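You operate a simulated robot arm through the tools that you are given. There is no shell and no other tool. Be economical: measure what you need, move in short steps, check, and stop when the job is done.

You run a simulated robot arm. Do the job below in one go: nothing can be reset, and whatever is moved stays where it is left.

## Task
Put the blue soap end and the soap cage from the top of the sorting bench in the small grey basket.

It is judged by the outcome, as a careful person would: the job done as asked, and still so three seconds after it is handed in. It fails if anything else is knocked over, pushed out of place, dropped, spilled or broken.

## Robot
A 7-joint arm with a two-finger parallel gripper, fixed in place. Base frame: the origin is at the foot of the arm, x ahead of it, y to its left, z up; the work surface is at about z = 0. Readings come in mm, degrees, newtons and seconds.
With the tool pointing down near the work surface it reaches from about 220 to 580 mm from the base axis. Its first joint turns from -66.0 to 66.0 degrees. Payload 2.5 kg.
The tool frame sits at the grasp point between the pads (the TCP): z along the fingers, y along the line on which they close. The tips reach 23 mm beyond it. The gripper opens to 94 mm. The fingers are 38 mm wide and 10 mm thick; the gripper's body (54 by 96 mm) begins 39 mm behind the TCP.
Orientation is told as [roll, pitch, yaw] about the base's x, y, z axes, in that order, counted from this pose: with the fingers straight down and closing along the base's y, the tool's x points along the base's -x, its y along +y and its z along -z.

## Interface
- The arm moves only by the tool servo_tool. Its argument "targets" is a list of rows, each a list of 7 numbers: the turn, a rotation vector about the tool's x, y, z in units of 8 degrees (1.0 is 8 degrees), then the shift along the tool's x, y, z in units of 40 mm (1.0 is 40 mm), then the finger opening in cm, from 0 to 9.4. In form: [[wx, wy, wz, tx, ty, tz, gripper], ...]. A call has 1 to 20 rows; each row shifts and turns the commanded pose from where the row before left it, along the tool's axes as they then stand. A call with a number of a shift or a turn outside -1 to 1 is refused whole. Each row takes 0.2 s and may step no farther than 50 mm and 8.6 degrees from the row before; otherwise, or with a gripper value out of range, the whole call is refused. Where a pose cannot be reached the arm comes as near as it can. A force on the tool above 40 N (or 10 N above the force at the start of the call, whichever is more), or a blocked arm, ends the call early, and 0.2 s more pass. The fingers move at their own pace (about 108 mm/s each) and stop on an object; they squeeze with about 21 N. The grip force told is the motor's: it shows also when the fingers shut on nothing. Time passes only in rows, and 0.2 s behind the last, so rows that do not move let the fingers close. The reply holds the time, the measured pose of the TCP, the force on the tool along the base axes, the opening and the grip force, in the units named above and with some noise, and new pictures: "show" is both (left out), scene, wrist or none.
- Cameras (640 x 400 px; columns grow to the right, rows downward): "scene" is fixed at [116.2, -407.3, 536.2]; the picture's right is [0.84, -0.54, 0.00], its down [-0.34, -0.53, -0.78] and it looks along [0.42, 0.65, -0.63] (base axes); focal length 214 px, centre (320, 200). "wrist" rides on the gripper at [-39, 0, -44] in the tool frame; the picture's right is [0.00, -1.00, 0.00], its down [0.97, 0.00, -0.24] and it looks along [0.24, 0.00, 0.97] (tool axes); focal length 218 px, centre (320, 200). There is no depth. A picture from a camera that has moved, and an enlarged one, comes with that camera's place and axes in the base frame and with its lens.
- close_up(camera, box): a new picture of the part [left, top, right, bottom] of that camera's present view, enlarged. It takes no simulated time.
- job_done(): hands the job in; it is judged then, once.

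Work in short steps. Places have to be worked out from the pictures, the camera data and where the tool is seen: move nearer, look again, correct. Check each grasp and each placing, and mend what went wrong. You have 90 turns and 170 pictures in all, those below and enlarged ones among them. Open the gripper and draw the arm clear of the work before you hand the job in, unless the task says otherwise; then end with one line.

The tools are called after "Request:" as a command line: name --pt "numbers of a row" for each row, then --argument value for the rest, lists and objects as JSON in quotes. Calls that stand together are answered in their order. servo_tool: Moves the arm, as the interface text tells. Its arguments: {"type":"object","properties":{"targets":{"type":"array","items":{"type":"array","items":{"type":"number"}}},"show":{"type":"string","enum":["both","scene","wrist","none"]}},"required":["targets"]} The other tools are called the same way: close_up (camera, box) takes an enlarged picture of a part of a camera's view; job_done () hands the job in.

At the start:

```text
clock: 0.0
ee_pos: [304.7, -68.9, 431.8]
ee_rot: [0.0, 0.0, 0.0]
wrist_force: [-0.8, -0.2, 0.2]
width: 94.0
finger_force: 0.0
```

scene: 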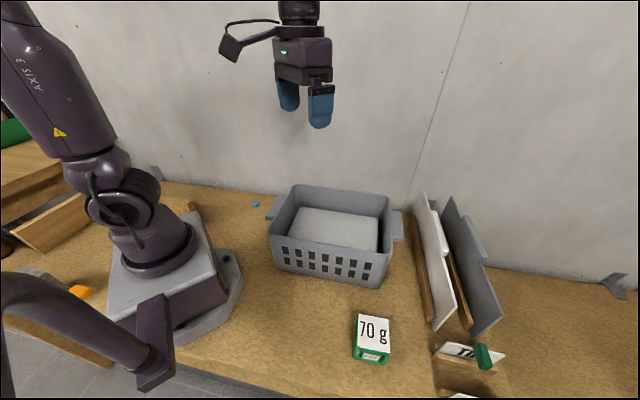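
wrist: 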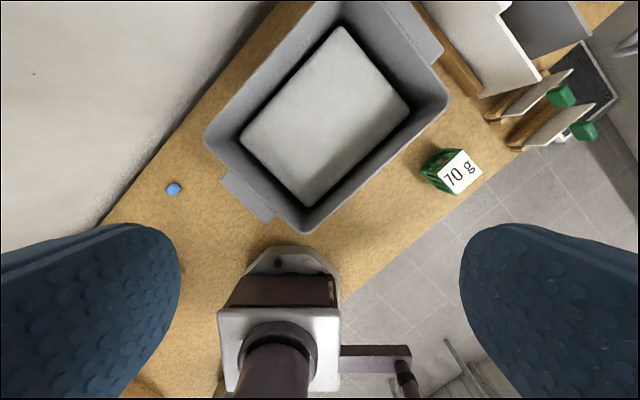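

I'll look closer at the candidates: the small blue thing near the wall and the green "70 g" item.

Request:
close_up --camera "scene" --box '[330, 300, 410, 375]'

Request:
close_up --camera "scene" --box '[220, 170, 420, 295]'

Request:
close_up --camera "wrist" --box '[400, 130, 500, 210]'

Request:
close_up --camera "scene" --box '[400, 180, 640, 400]'

Request:
close_up --camera "scene" --box '[0, 100, 220, 380]'

```text
5.33 times, centred on (370, 338) of scene
camera zoom: at [116.2, -407.3, 536.2], right [0.84, -0.54, 0.0], down [-0.34, -0.53, -0.78], along [0.42, 0.65, -0.63], focal length 1144 px, centre (53, -533)
```

zoom: 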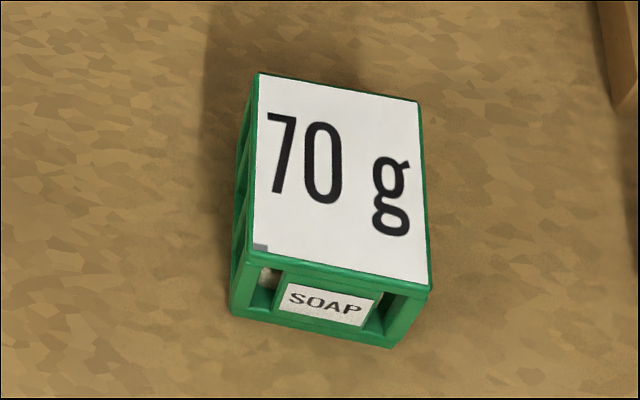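

```text
3.20 times, centred on (320, 232) of scene
camera zoom: at [116.2, -407.3, 536.2], right [0.84, -0.54, 0.0], down [-0.34, -0.53, -0.78], along [0.42, 0.65, -0.63], focal length 686 px, centre (320, 96)
```

zoom: 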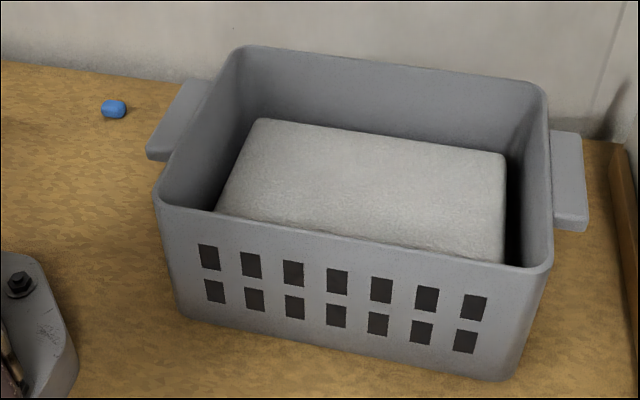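

```text
5.00 times, centred on (450, 170) of wrist
camera zoom: at [343.9, -69.1, 476.2], right [0.0, -1.0, 0.0], down [-0.97, 0.0, 0.24], along [-0.24, 0.0, -0.97], focal length 1091 px, centre (-330, 350)
```

zoom: 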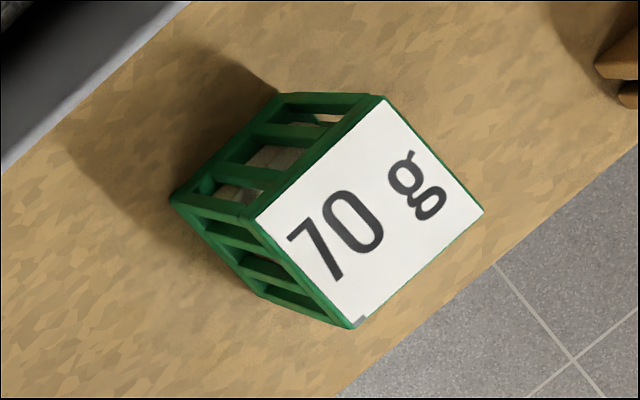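

```text
1.82 times, centred on (520, 290) of scene
camera zoom: at [116.2, -407.3, 536.2], right [0.84, -0.54, 0.0], down [-0.34, -0.53, -0.78], along [0.42, 0.65, -0.63], focal length 390 px, centre (-44, 36)
```

zoom: 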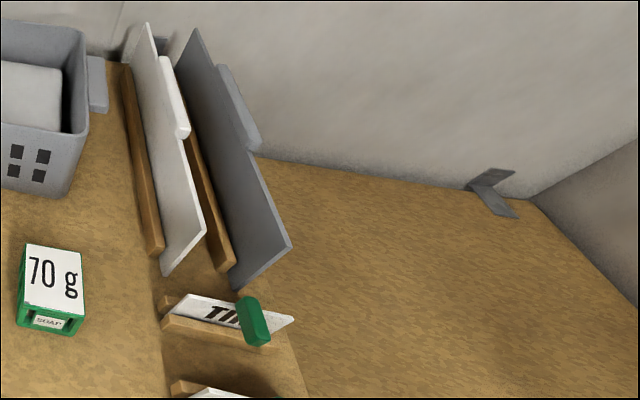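

```text
1.43 times, centred on (110, 240) of scene
camera zoom: at [116.2, -407.3, 536.2], right [0.84, -0.54, 0.0], down [-0.34, -0.53, -0.78], along [0.42, 0.65, -0.63], focal length 306 px, centre (620, 143)
```

zoom: 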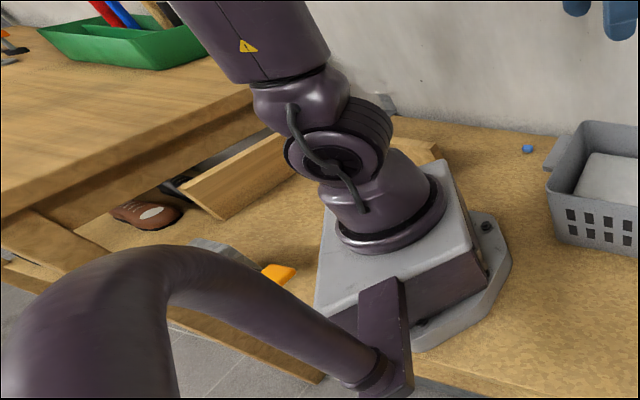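

The blue soap end lies at about (251, 252) and the caged soap at about (295, −328), 60 mm square, 72 mm high, turned about 45°. The basket is centred near (382, −72) with its rim at about 143 mm and a block inside up to about 74 mm. First I go above the cage and align the gripper.

Request:
servo_tool --pt "0 0 0 0.03 -0.81 0.7 9.4" --pt "0 0 0 0.03 -0.81 0.7 9.4" --pt "0 0 0 0.03 -0.81 0.7 9.4" --pt "0 0 0 0.03 -0.81 0.7 9.4" --pt "0 0 0 0.03 -0.81 0.7 9.4" --pt "0 0 0 0.03 -0.81 0.7 9.4" --pt "0 0 0 0.03 -0.81 0.7 9.4" --pt "0 0 0 0.03 -0.81 0.7 9.4" --pt "0 0 0.885 0 0 0 9.4" --pt "0 0 0.885 0 0 0 9.4" --pt "0 0 0.885 0 0 0 9.4" --pt "0 0 0.885 0 0 0 9.4" --pt "0 0 0.885 0 0 0 9.4" --pt "0 0 0.885 0 0 0 9.4" --pt "0 0 0 0 0 0 9.4"

```text
clock: 3.2
ee_pos: [293.6, -327.4, 209.8]
ee_rot: [0.0, 0.0, -42.6]
wrist_force: [0.6, 1.0, -0.5]
width: 93.9
finger_force: 0.0
camera wrist: at [324.1, -353.7, 252.5], right [-0.68, -0.74, 0.0], down [-0.71, 0.66, 0.24], along [-0.18, 0.16, -0.97], focal length 218 px, centre (320, 200)
```

scene: 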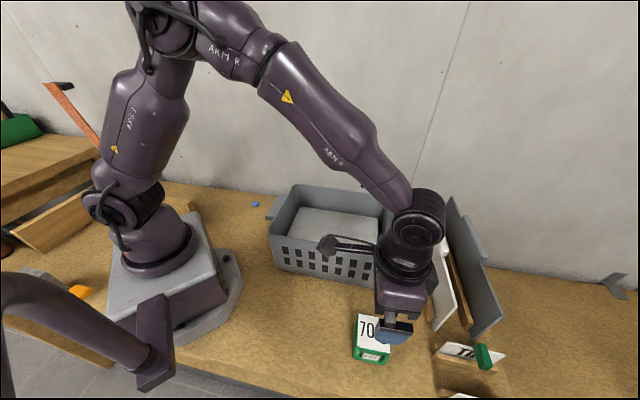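
wrist: 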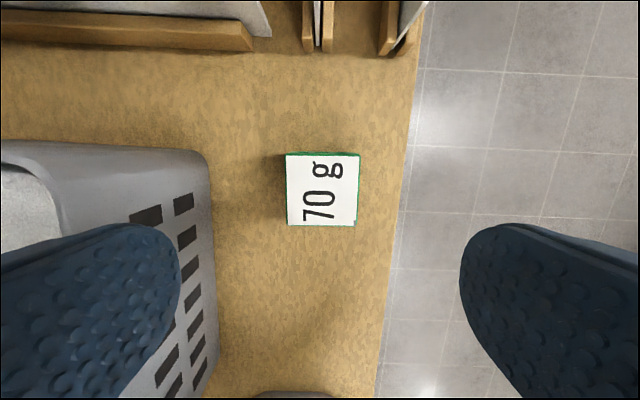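

The cage top is centred within ~4 mm of the tool and well aligned. I make the small correction, descend to z≈45, and close.

Request:
servo_tool --pt "0 0 0 -0.1 -0.02 0.6 9.4" --pt "0 0 0 0 0 0.6 9.4" --pt "0 0 0 0 0 0.7 9.4" --pt "0 0 0 0 0 0.7 9.4" --pt "0 0 0 0 0 0.8 9.4" --pt "0 0 0 0 0 0.7 9.4" --pt "0 0 0 0 0 0 9.4" --pt "0 0 0 0 0 0 5.5" --pt "0 0 0 0 0 0 5.5" --pt "0 0 0 0 0 0 5.5"

```text
clock: 5.4
ee_pos: [296.3, -331.2, 45.3]
ee_rot: [0.1, 0.0, -42.5]
wrist_force: [0.3, 0.2, 0.1]
width: 63.8
finger_force: 21.0
camera wrist: at [325.7, -357.3, 89.5], right [-0.68, -0.74, 0.0], down [-0.72, 0.66, 0.24], along [-0.18, 0.16, -0.97], focal length 218 px, centre (320, 200)
```

scene: 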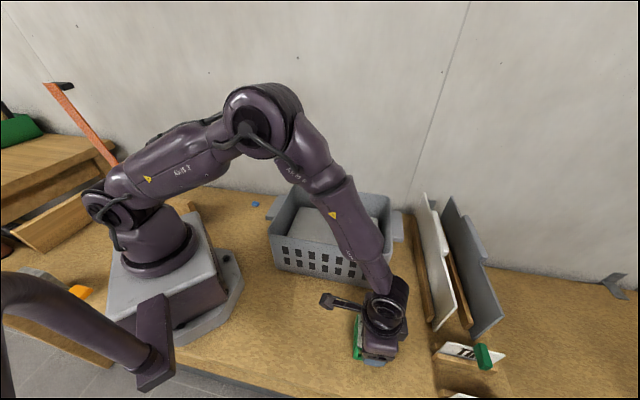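
wrist: 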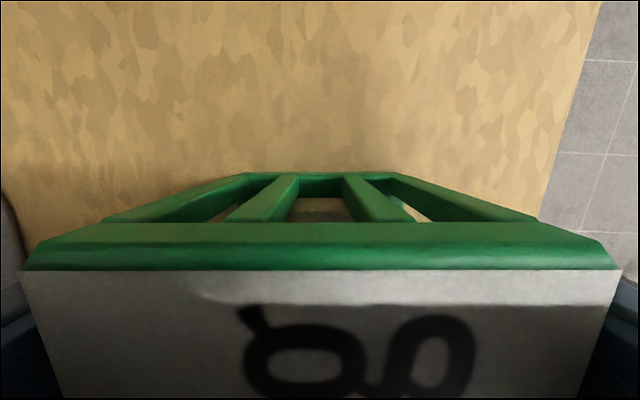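

Gripped at 63.8 mm with 21 N. I lift straight up.

Request:
servo_tool --pt "0 0 0 0 0 -0.3 5.5" --pt "0 0 0 0 0 -0.5 5.5" --pt "0 0 0 0 0 -0.7 5.5" --pt "0 0 0 0 0 -0.8 5.5" --pt "0 0 0 0 0 -0.8 5.5" --pt "0 0 0 0 0 -0.8 5.5" --pt "0 0 0 0 0 -0.8 5.5" --pt "0 0 0 0 0 0 5.5"

```text
clock: 7.2
ee_pos: [294.4, -333.2, 232.6]
ee_rot: [0.1, 0.0, -42.5]
wrist_force: [-0.2, -0.4, -1.0]
width: 63.9
finger_force: 21.0
camera wrist: at [325.8, -359.8, 276.1], right [-0.68, -0.74, 0.0], down [-0.72, 0.66, 0.24], along [-0.18, 0.16, -0.97], focal length 218 px, centre (320, 200)
```

scene: 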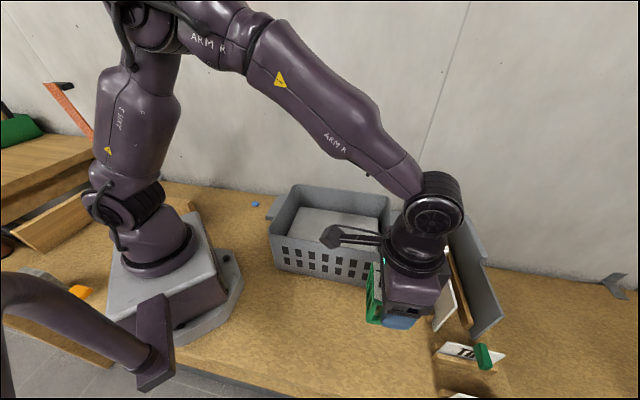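
wrist: 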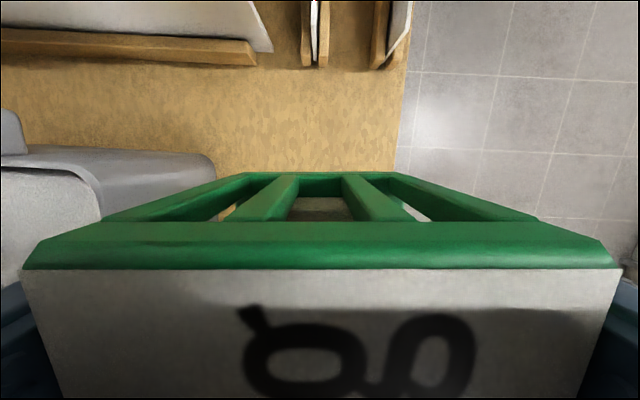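

The cage is held level and clear of the rim. I carry it over the basket's right-of-centre area.

Request:
servo_tool --pt "0 0 0 0.258 0.893 -0.1 5.5" --pt "0 0 0 0.258 0.893 -0.1 5.5" --pt "0 0 0 0.258 0.893 0 5.5" --pt "0 0 0 0.258 0.893 0 5.5" --pt "0 0 0 0.258 0.893 0 5.5" --pt "0 0 0 0.258 0.893 0 5.5" --pt "0 0 0 0.258 0.893 0 5.5" --pt "0 0 0 0 0 0 5.5" --pt "0 0 0 0 0 0 5.5"

```text
clock: 9.2
ee_pos: [412.5, -97.6, 240.6]
ee_rot: [0.0, 0.1, -42.4]
wrist_force: [0.1, -0.4, -0.6]
width: 63.7
finger_force: 21.1
camera wrist: at [443.0, -125.0, 284.9], right [-0.68, -0.74, 0.0], down [-0.72, 0.66, 0.24], along [-0.18, 0.16, -0.97], focal length 218 px, centre (320, 200)
```

scene: 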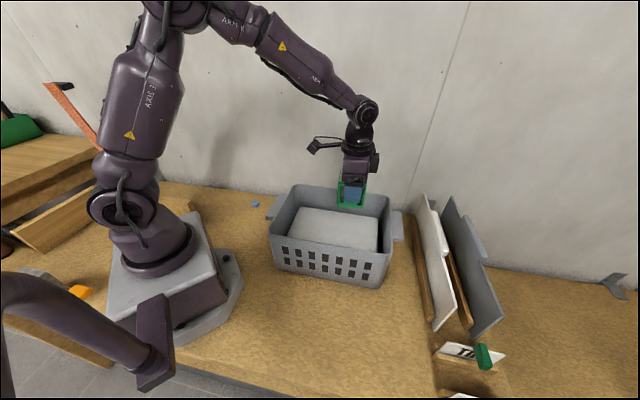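
wrist: 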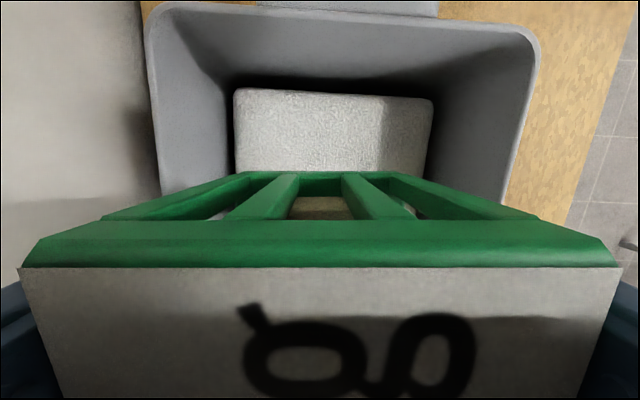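

The cage is centred over the block in the basket. I lower it to just above the block (expected contact near z≈119).

Request:
servo_tool --pt "0 0 0 0 0 0.6 5.5" --pt "0 0 0 0 0 0.7 5.5" --pt "0 0 0 0 0 0.6 5.5" --pt "0 0 0 0 0 0.5 5.5" --pt "0 0 0 0 0 0.3 5.5" --pt "0 0 0 0 0 0 5.5"

Request:
close_up --camera "scene" --box '[260, 150, 420, 290]'

```text
clock: 10.6
ee_pos: [412.3, -98.3, 132.9]
ee_rot: [0.0, 0.0, -42.6]
wrist_force: [0.3, 0.6, -1.7]
width: 63.9
finger_force: 21.0
camera wrist: at [442.3, -124.7, 176.1], right [-0.68, -0.74, 0.0], down [-0.72, 0.66, 0.24], along [-0.18, 0.16, -0.97], focal length 218 px, centre (320, 200)
```

scene: 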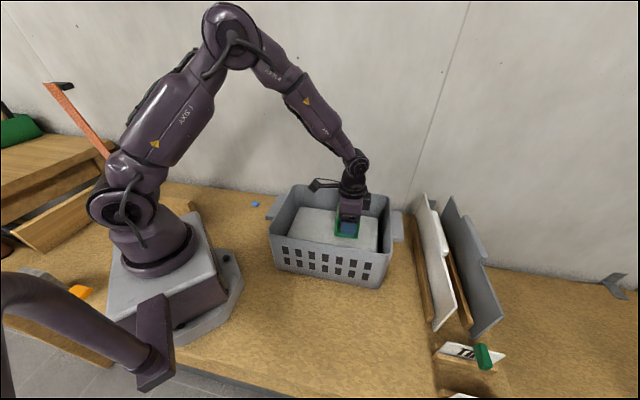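
wrist: 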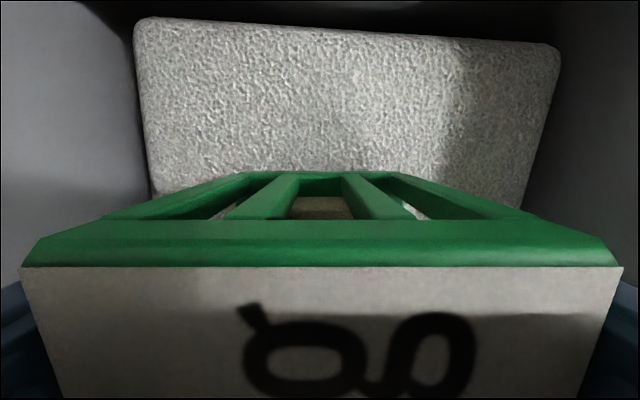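

```text
2.86 times, centred on (340, 220) of scene
camera zoom: at [116.3, -407.3, 536.2], right [0.84, -0.54, 0.0], down [-0.34, -0.53, -0.78], along [0.42, 0.65, -0.63], focal length 613 px, centre (263, 143)
```

zoom: 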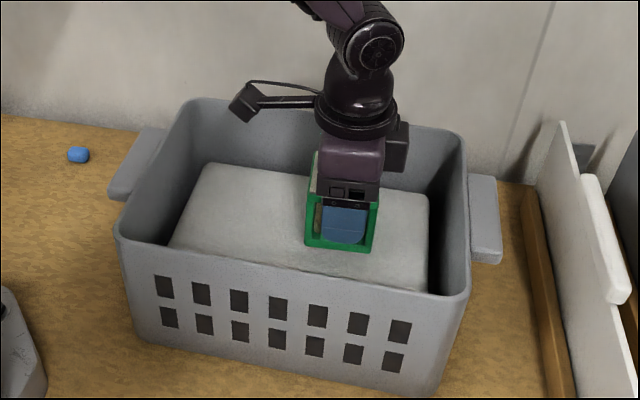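

About 13 mm to go. I lower in 3 mm steps and watch the force.

Request:
servo_tool --pt "0 0 0 0 0 0.08 5.5" --pt "0 0 0 0 0 0.08 5.5" --pt "0 0 0 0 0 0.08 5.5" --pt "0 0 0 0 0 0 5.5"

Request:
close_up --camera "scene" --box '[310, 180, 390, 250]'

```text
clock: 11.6
ee_pos: [411.3, -98.3, 122.4]
ee_rot: [0.0, 0.1, -42.5]
wrist_force: [1.2, 0.2, -1.2]
width: 64.1
finger_force: 20.9
camera wrist: at [441.7, -125.2, 166.9], right [-0.68, -0.74, 0.0], down [-0.72, 0.66, 0.24], along [-0.18, 0.16, -0.97], focal length 218 px, centre (320, 200)
```

scene: 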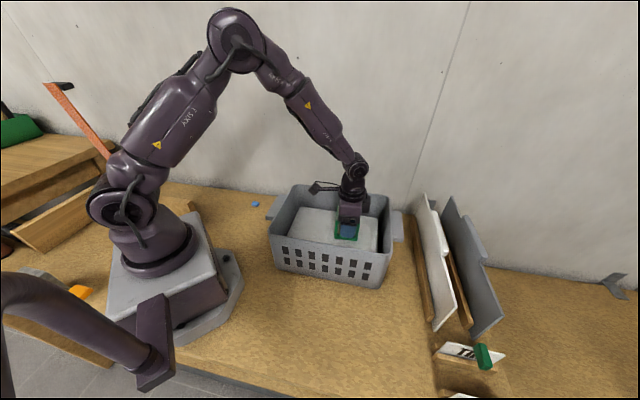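
wrist: 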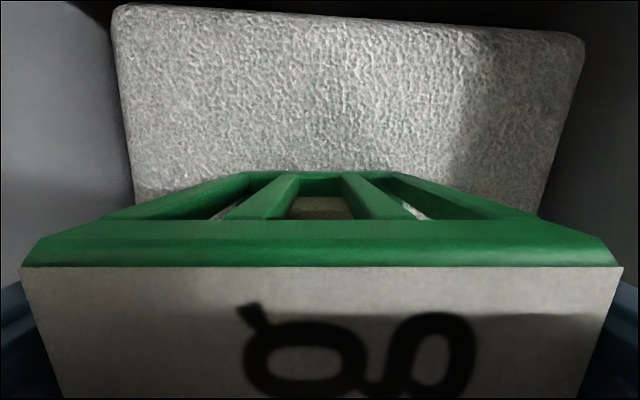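

```text
5.71 times, centred on (350, 215) of scene
camera zoom: at [116.3, -407.3, 536.2], right [0.84, -0.54, 0.0], down [-0.34, -0.53, -0.78], along [0.42, 0.65, -0.63], focal length 1226 px, centre (149, 114)
```

zoom: 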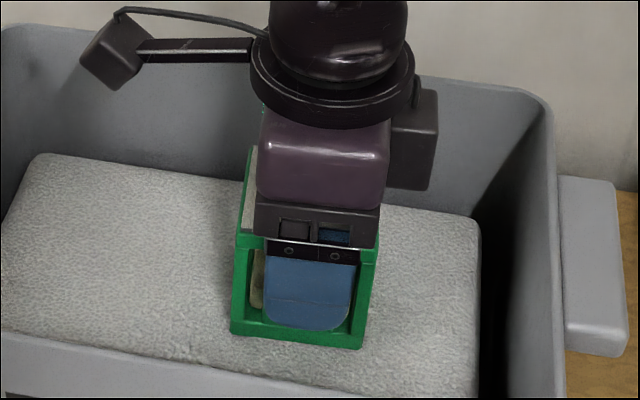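

No contact yet; I continue in small steps.

Request:
servo_tool --pt "0 0 0 0 0 0.06 5.5" --pt "0 0 0 0 0 0.06 5.5" --pt "0 0 0 0 0 0.06 5.5" --pt "0 0 0 0 0 0 5.5" --show "wrist"

Request:
close_up --camera "scene" --box '[310, 180, 390, 250]'

```text
clock: 12.6
ee_pos: [412.3, -99.2, 116.3]
ee_rot: [0.1, -0.1, -42.5]
wrist_force: [1.5, -4.5, 14.4]
width: 63.8
finger_force: 20.4
camera wrist: at [442.6, -125.3, 160.1], right [-0.68, -0.74, 0.0], down [-0.72, 0.66, 0.24], along [-0.17, 0.16, -0.97], focal length 218 px, centre (320, 200)
```

wrist: 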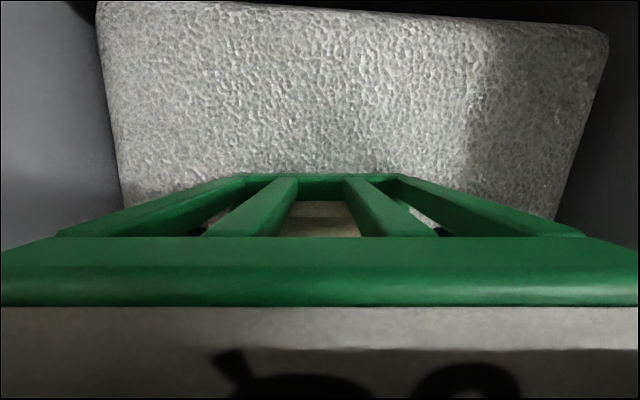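

```text
5.71 times, centred on (350, 215) of scene
camera zoom: at [116.2, -407.3, 536.3], right [0.84, -0.54, 0.0], down [-0.34, -0.53, -0.78], along [0.42, 0.65, -0.63], focal length 1226 px, centre (149, 114)
```

zoom: 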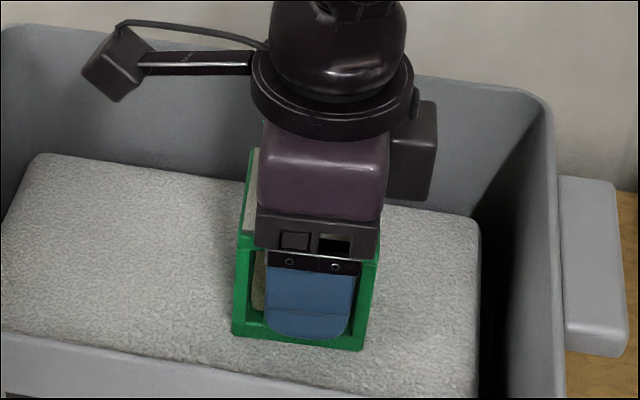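

Contact: 14 N upward and the cage slid slightly in the grip, so it stands on the block. I release and rise straight up.

Request:
servo_tool --pt "0 0 0 0 0 -0.04 5.5" --pt "0 0 0 0 0 0 9.0" --pt "0 0 0 0 0 0 9.0" --pt "0 0 0 0 0 0 9.0" --pt "0 0 0 0 0 -0.3 9.0" --pt "0 0 0 0 0 -0.6 9.0" --pt "0 0 0 0 0 -0.8 9.0" --pt "0 0 0 0 0 -0.8 9.0" --pt "0 0 0 0 0 -0.8 9.0" --pt "0 0 0 0 0 0 9.0"

Request:
close_up --camera "scene" --box '[260, 150, 420, 290]'

```text
clock: 14.8
ee_pos: [412.3, -98.9, 249.5]
ee_rot: [0.0, 0.0, -42.4]
wrist_force: [0.9, 0.2, 0.0]
width: 90.2
finger_force: 0.1
camera wrist: at [442.9, -125.1, 293.3], right [-0.68, -0.74, 0.0], down [-0.72, 0.66, 0.24], along [-0.18, 0.16, -0.97], focal length 218 px, centre (320, 200)
```

scene: 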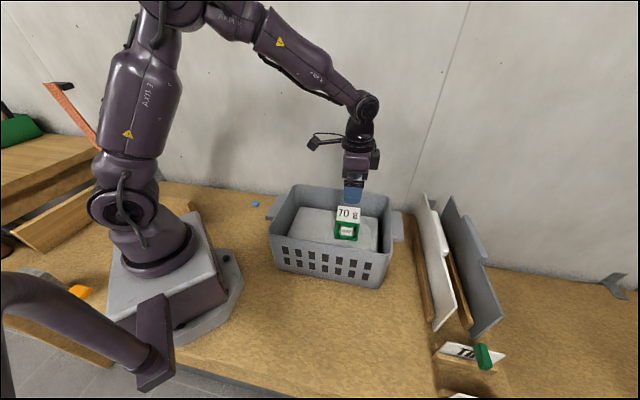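
wrist: 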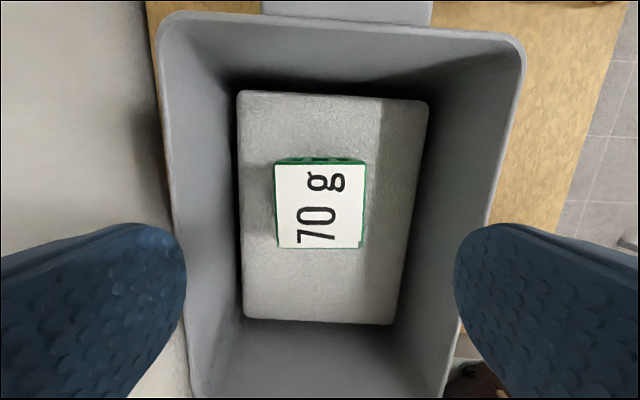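

```text
2.86 times, centred on (340, 220) of scene
camera zoom: at [116.2, -407.3, 536.2], right [0.84, -0.54, 0.0], down [-0.34, -0.53, -0.78], along [0.42, 0.65, -0.63], focal length 613 px, centre (263, 143)
```

zoom: 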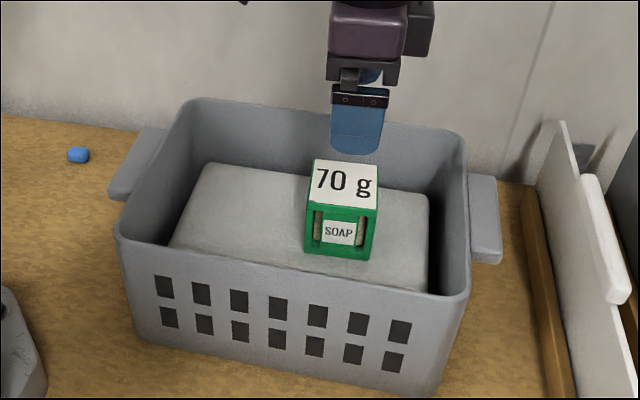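

The cage stands upright in the basket, and nothing else moved. Next I travel over the blue soap end, keeping the height.

Request:
servo_tool --pt "0 0 0 0.5 0.21 0 9.0" --pt "0 0 0 0.989 0.416 0 7.0" --pt "0 0 0 0.989 0.416 0 7.0" --pt "0 0 0 0.989 0.416 0 7.0" --pt "0 0 0 0.989 0.416 0 7.0" --pt "0 0 0 0.989 0.416 0 7.0" --pt "0 0 0 0.989 0.416 0 7.0" --pt "0 0 0 0.989 0.416 0 7.0" --pt "0 0 0 0.989 0.416 0 7.0" --pt "0 0 0 0.489 0.206 0 7.0" --pt "0 0 0 0 0 0 7.0"

```text
clock: 17.2
ee_pos: [248.0, 253.0, 251.0]
ee_rot: [0.0, 0.0, -42.5]
wrist_force: [-0.4, 0.1, -0.6]
width: 70.1
finger_force: 0.0
camera wrist: at [279.0, 225.3, 293.5], right [-0.68, -0.74, 0.0], down [-0.72, 0.66, 0.24], along [-0.18, 0.16, -0.97], focal length 218 px, centre (320, 200)
```

scene: 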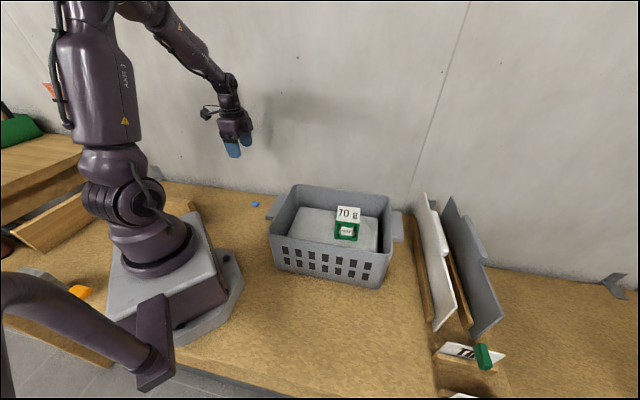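
wrist: 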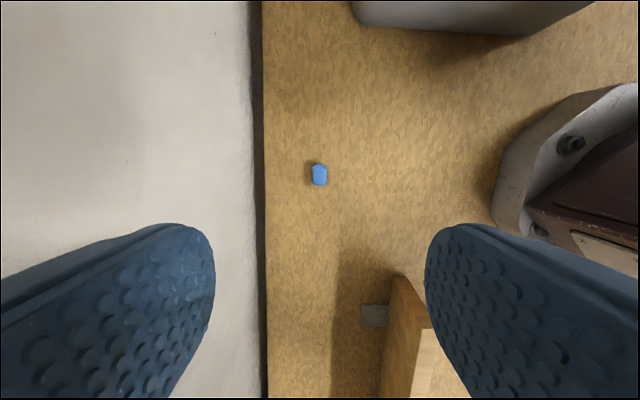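

The soap end is ~22 mm wide across the closing line, at about (252, 249), with ~70 mm to the wall. I correct by 6 mm and go down to about z=80 to look again.

Request:
servo_tool --pt "0 0 0 -0.15 0 0.7 7.0" --pt "0 0 0 0 0 0.9 6.0" --pt "0 0 0 0 0 0.9 6.0" --pt "0 0 0 0 0 0.9 6.0" --pt "0 0 0 0 0 0.8 6.0" --pt "0 0 0 0 0 0 6.0"

Request:
close_up --camera "scene" --box '[160, 120, 300, 230]'

```text
clock: 18.6
ee_pos: [253.9, 246.8, 83.5]
ee_rot: [0.1, 0.0, -42.5]
wrist_force: [0.1, -0.3, 0.1]
width: 59.9
finger_force: 0.1
camera wrist: at [283.9, 221.6, 126.6], right [-0.68, -0.74, 0.0], down [-0.72, 0.66, 0.24], along [-0.18, 0.16, -0.97], focal length 218 px, centre (320, 200)
```

scene: 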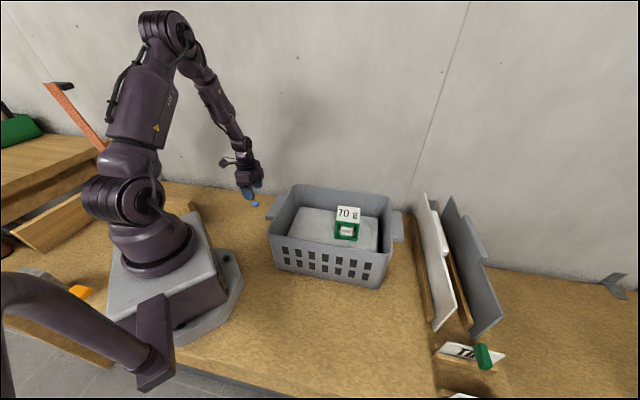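
wrist: 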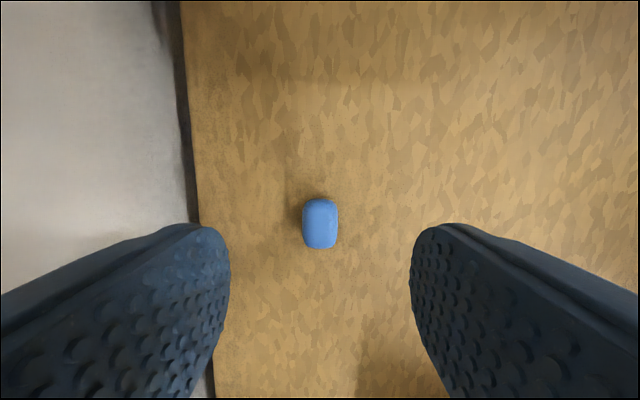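

```text
3.64 times, centred on (230, 175) of scene
camera zoom: at [116.3, -407.3, 536.2], right [0.84, -0.54, 0.0], down [-0.34, -0.53, -0.78], along [0.42, 0.65, -0.63], focal length 780 px, centre (647, 291)
```

zoom: 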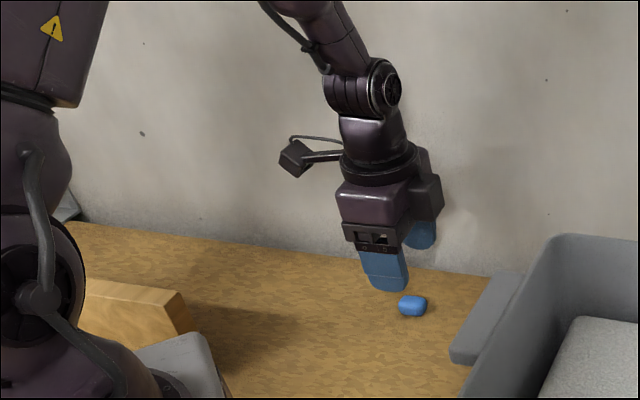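

The soap end is ~19 mm wide at about (251.6, 250.6). I correct 4 mm, go down so the tips are about 4 mm above the bench, and close.

Request:
servo_tool --pt "0 0 0 0.1 0.03 0.4 6.0" --pt "0 0 0 0 0 0.4 5.0" --pt "0 0 0 0 0 0.35 5.0" --pt "0 0 0 0 0 0.25 5.0" --pt "0 0 0 0 0 0 5.0" --pt "0 0 0 0 0 0 1.0" --pt "0 0 0 0 0 0 1.0" --pt "0 0 0 0 0 0 1.0"

```text
clock: 20.4
ee_pos: [250.8, 252.1, 26.4]
ee_rot: [0.1, 0.0, -42.5]
wrist_force: [-0.1, 0.2, -0.2]
width: 18.3
finger_force: 21.2
camera wrist: at [281.4, 224.6, 70.4], right [-0.68, -0.74, 0.0], down [-0.72, 0.66, 0.24], along [-0.18, 0.16, -0.97], focal length 218 px, centre (320, 200)
```

scene: 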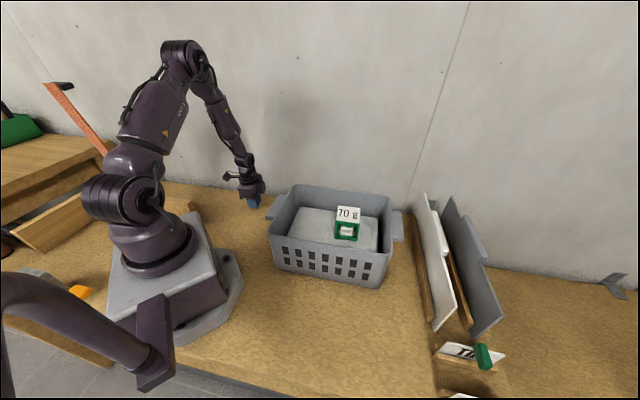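
wrist: 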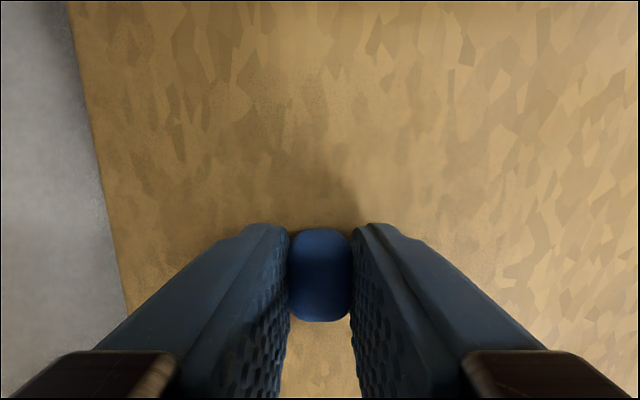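

The soap end is held at 18.3 mm. I lift it straight up above rim height.

Request:
servo_tool --pt "0 0 0 0 0 -0.4 1.0" --pt "0 0 0 0 0 -0.8 1.0" --pt "0 0 0 0 0 -0.9 1.0" --pt "0 0 0 0 0 -0.9 1.0" --pt "0 0 0 0 0 -0.9 1.0" --pt "0 0 0 0 0 -0.9 1.0" --pt "0 0 0 0 0 -0.6 1.0" --pt "0 0 0 0 0 0 1.0"

```text
clock: 22.2
ee_pos: [252.3, 250.3, 240.6]
ee_rot: [0.0, 0.0, -42.5]
wrist_force: [0.0, 0.3, -1.2]
width: 18.6
finger_force: 21.2
camera wrist: at [283.0, 222.1, 284.7], right [-0.68, -0.74, 0.0], down [-0.72, 0.66, 0.24], along [-0.18, 0.16, -0.97], focal length 218 px, centre (320, 200)
```

scene: 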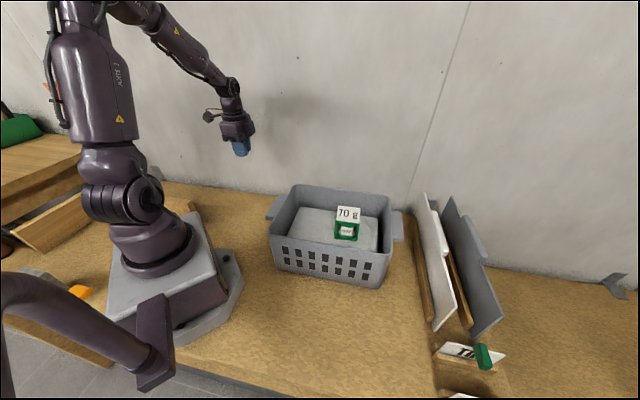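
wrist: 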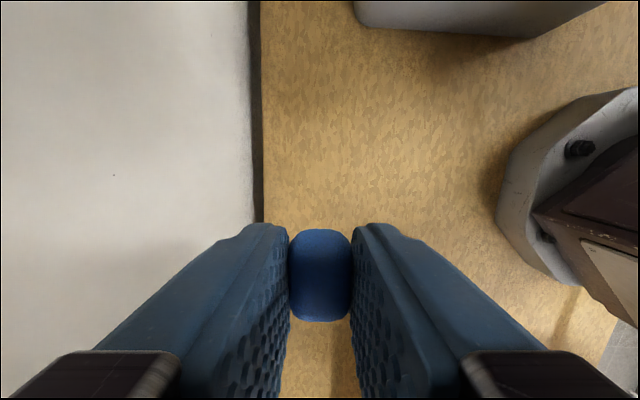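

The grip holds. I carry it over the free left part of the block in the basket, about (325, −18).

Request:
servo_tool --pt "0 0 0 -0.839 -0.531 0 1.0" --pt "0 0 0 -0.839 -0.531 0 1.0" --pt "0 0 0 -0.839 -0.531 0 1.0" --pt "0 0 0 -0.839 -0.531 0 1.0" --pt "0 0 0 -0.839 -0.531 0 1.0" --pt "0 0 0 -0.839 -0.531 0 1.0" --pt "0 0 0 -0.839 -0.531 0 1.0" --pt "0 0 0 0 0 0 1.0" --pt "0 0 0 0 0 0 1.0"

Request:
close_up --camera "scene" --box '[240, 100, 420, 290]'

```text
clock: 24.2
ee_pos: [325.5, -14.8, 241.9]
ee_rot: [-0.1, 0.0, -42.6]
wrist_force: [-0.6, -0.1, -0.1]
width: 18.4
finger_force: 21.3
camera wrist: at [354.7, -41.2, 285.9], right [-0.68, -0.74, 0.0], down [-0.72, 0.66, 0.24], along [-0.18, 0.16, -0.97], focal length 218 px, centre (320, 200)
```

scene: 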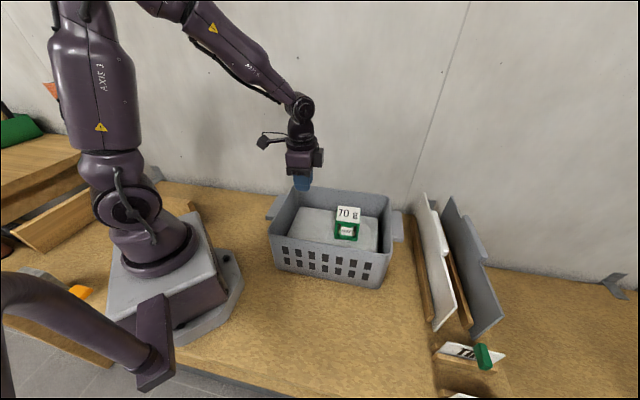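
wrist: 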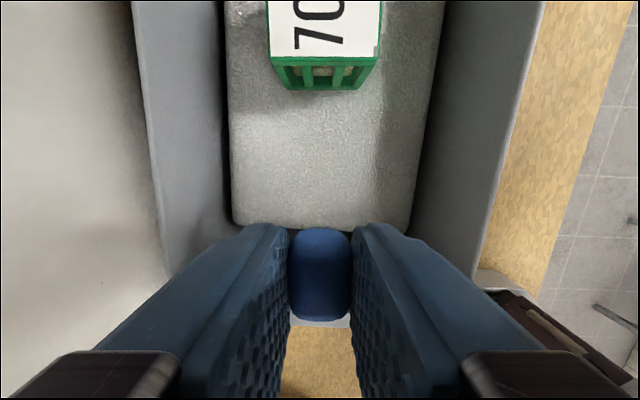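

```text
2.11 times, centred on (330, 195) of scene
camera zoom: at [116.2, -407.3, 536.2], right [0.84, -0.54, 0.0], down [-0.34, -0.53, -0.78], along [0.42, 0.65, -0.63], focal length 452 px, centre (299, 210)
```

zoom: 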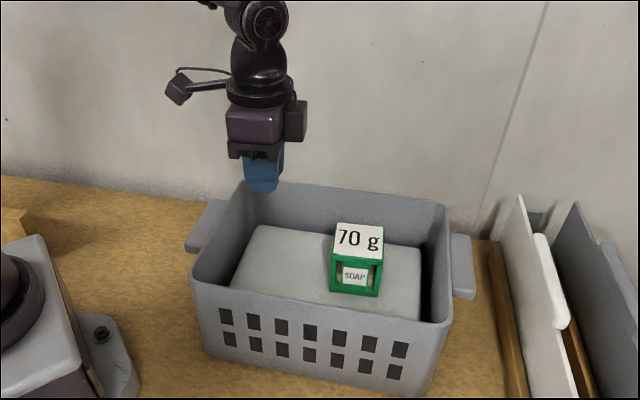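

The spot is over the block, 44 mm from its edge and well clear of the cage. I lower to about 5 mm above the block.

Request:
servo_tool --pt "0 0 0 0 0 0.7 1.0" --pt "0 0 0 0 0 0.8 1.0" --pt "0 0 0 0 0 0.8 1.0" --pt "0 0 0 0 0 0.6 1.0" --pt "0 0 0 0 0 0.3 1.0" --pt "0 0 0 0 0 0.2 1.0" --pt "0 0 0 0 0 0 1.0"

Request:
close_up --camera "scene" --box '[260, 150, 400, 270]'

```text
clock: 25.8
ee_pos: [325.6, -14.8, 105.1]
ee_rot: [0.0, 0.0, -42.5]
wrist_force: [0.0, -0.1, -0.2]
width: 18.3
finger_force: 21.2
camera wrist: at [355.4, -42.3, 149.6], right [-0.68, -0.74, 0.0], down [-0.72, 0.66, 0.24], along [-0.18, 0.16, -0.97], focal length 218 px, centre (320, 200)
```

scene: 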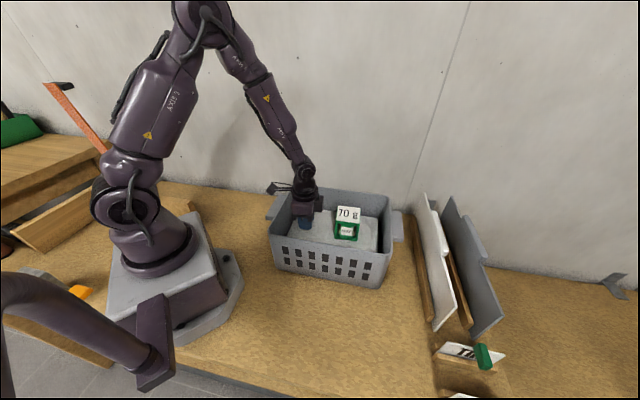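
wrist: 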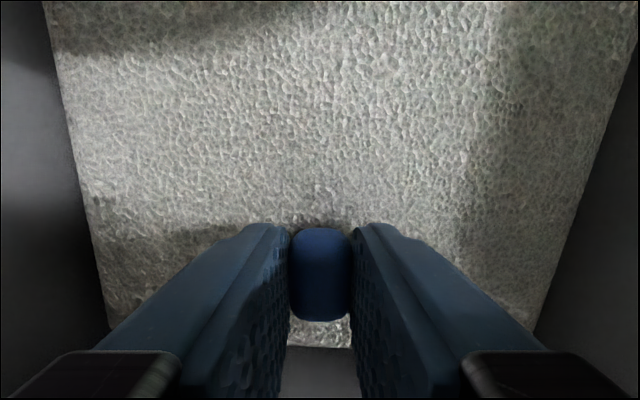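

```text
3.33 times, centred on (330, 210) of scene
camera zoom: at [116.3, -407.3, 536.2], right [0.84, -0.54, 0.0], down [-0.34, -0.53, -0.78], along [0.42, 0.65, -0.63], focal length 715 px, centre (287, 167)
```

zoom: 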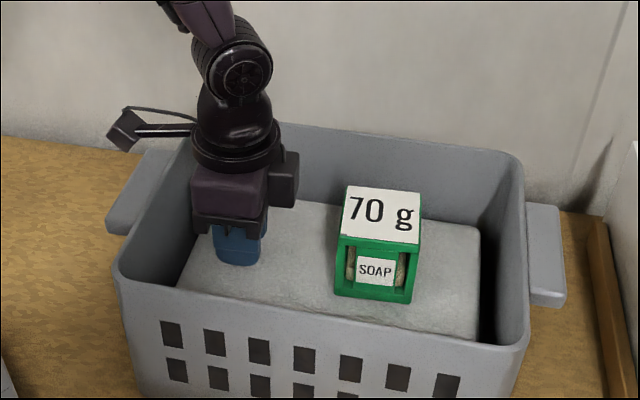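

Just above the surface; I lower the last few mm, open, and rise.

Request:
servo_tool --pt "0 0 0 0 0 0.06 1.0" --pt "0 0 0 0 0 0.05 1.0" --pt "0 0 0 0 0 0 1.0" --pt "0 0 0 0 0 0 3.0" --pt "0 0 0 0 0 0 5.0" --pt "0 0 0 0 0 0 5.0" --pt "0 0 0 0 0 -0.4 5.0" --pt "0 0 0 0 0 -0.8 5.0" --pt "0 0 0 0 0 -0.9 5.0" --pt "0 0 0 0 0 -0.9 5.0" --pt "0 0 0 0 0 -0.9 5.0" --pt "0 0 0 0 0 0 5.0"

Request:
close_up --camera "scene" --box '[260, 150, 400, 270]'

```text
clock: 28.4
ee_pos: [323.9, -14.7, 257.1]
ee_rot: [0.0, 0.0, -42.6]
wrist_force: [-0.2, 0.6, -0.5]
width: 50.0
finger_force: 0.1
camera wrist: at [354.2, -42.2, 299.7], right [-0.68, -0.74, 0.0], down [-0.72, 0.66, 0.24], along [-0.18, 0.16, -0.97], focal length 218 px, centre (320, 200)
```

scene: 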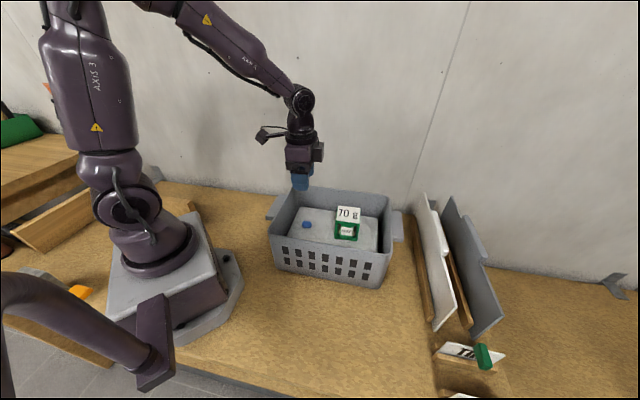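
wrist: 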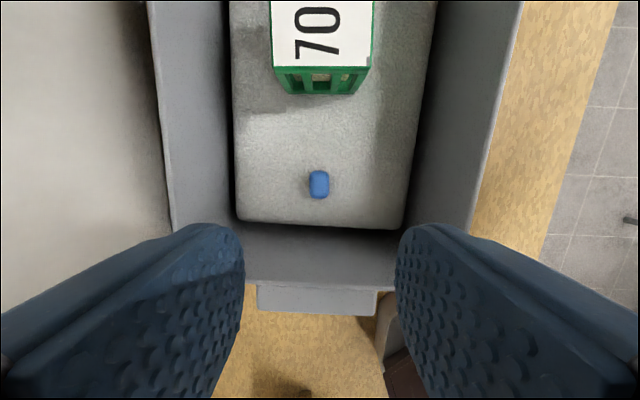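

```text
3.33 times, centred on (330, 210) of scene
camera zoom: at [116.2, -407.3, 536.2], right [0.84, -0.54, 0.0], down [-0.34, -0.53, -0.78], along [0.42, 0.65, -0.63], focal length 715 px, centre (287, 167)
```

zoom: 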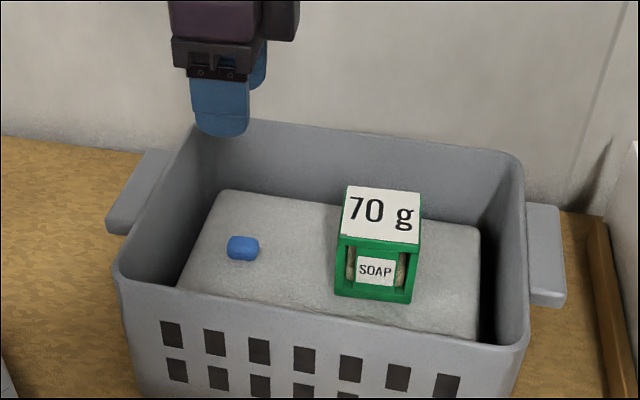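

Both items rest in the basket. I raise the arm clear and check once more.

Request:
servo_tool --pt "0 0 0 0 0 -0.9 9.0" --pt "0 0 0 0 0 -0.9 9.0" --pt "0 0 0 0 0 -0.9 9.0" --pt "0 0 0 0 0 0 9.0" --show "scene"

```text
clock: 29.4
ee_pos: [324.5, -13.5, 362.8]
ee_rot: [0.0, 0.0, -42.6]
wrist_force: [0.3, 0.8, 0.5]
width: 89.7
finger_force: 0.0
```

scene: 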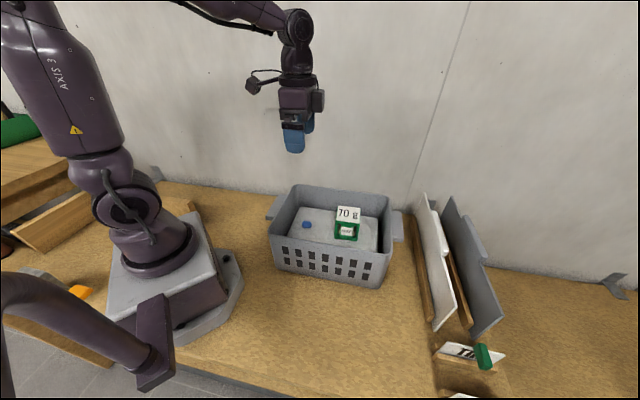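

The arm is clear, the gripper is open, both items are settled in the basket and the rest is undisturbed. I hand in.

Request:
job_done

```text
The job is handed in.
```

The blue soap end and the soap cage are both in the small grey basket, resting on the block inside it. In the last pictures nothing else had been moved or knocked over.
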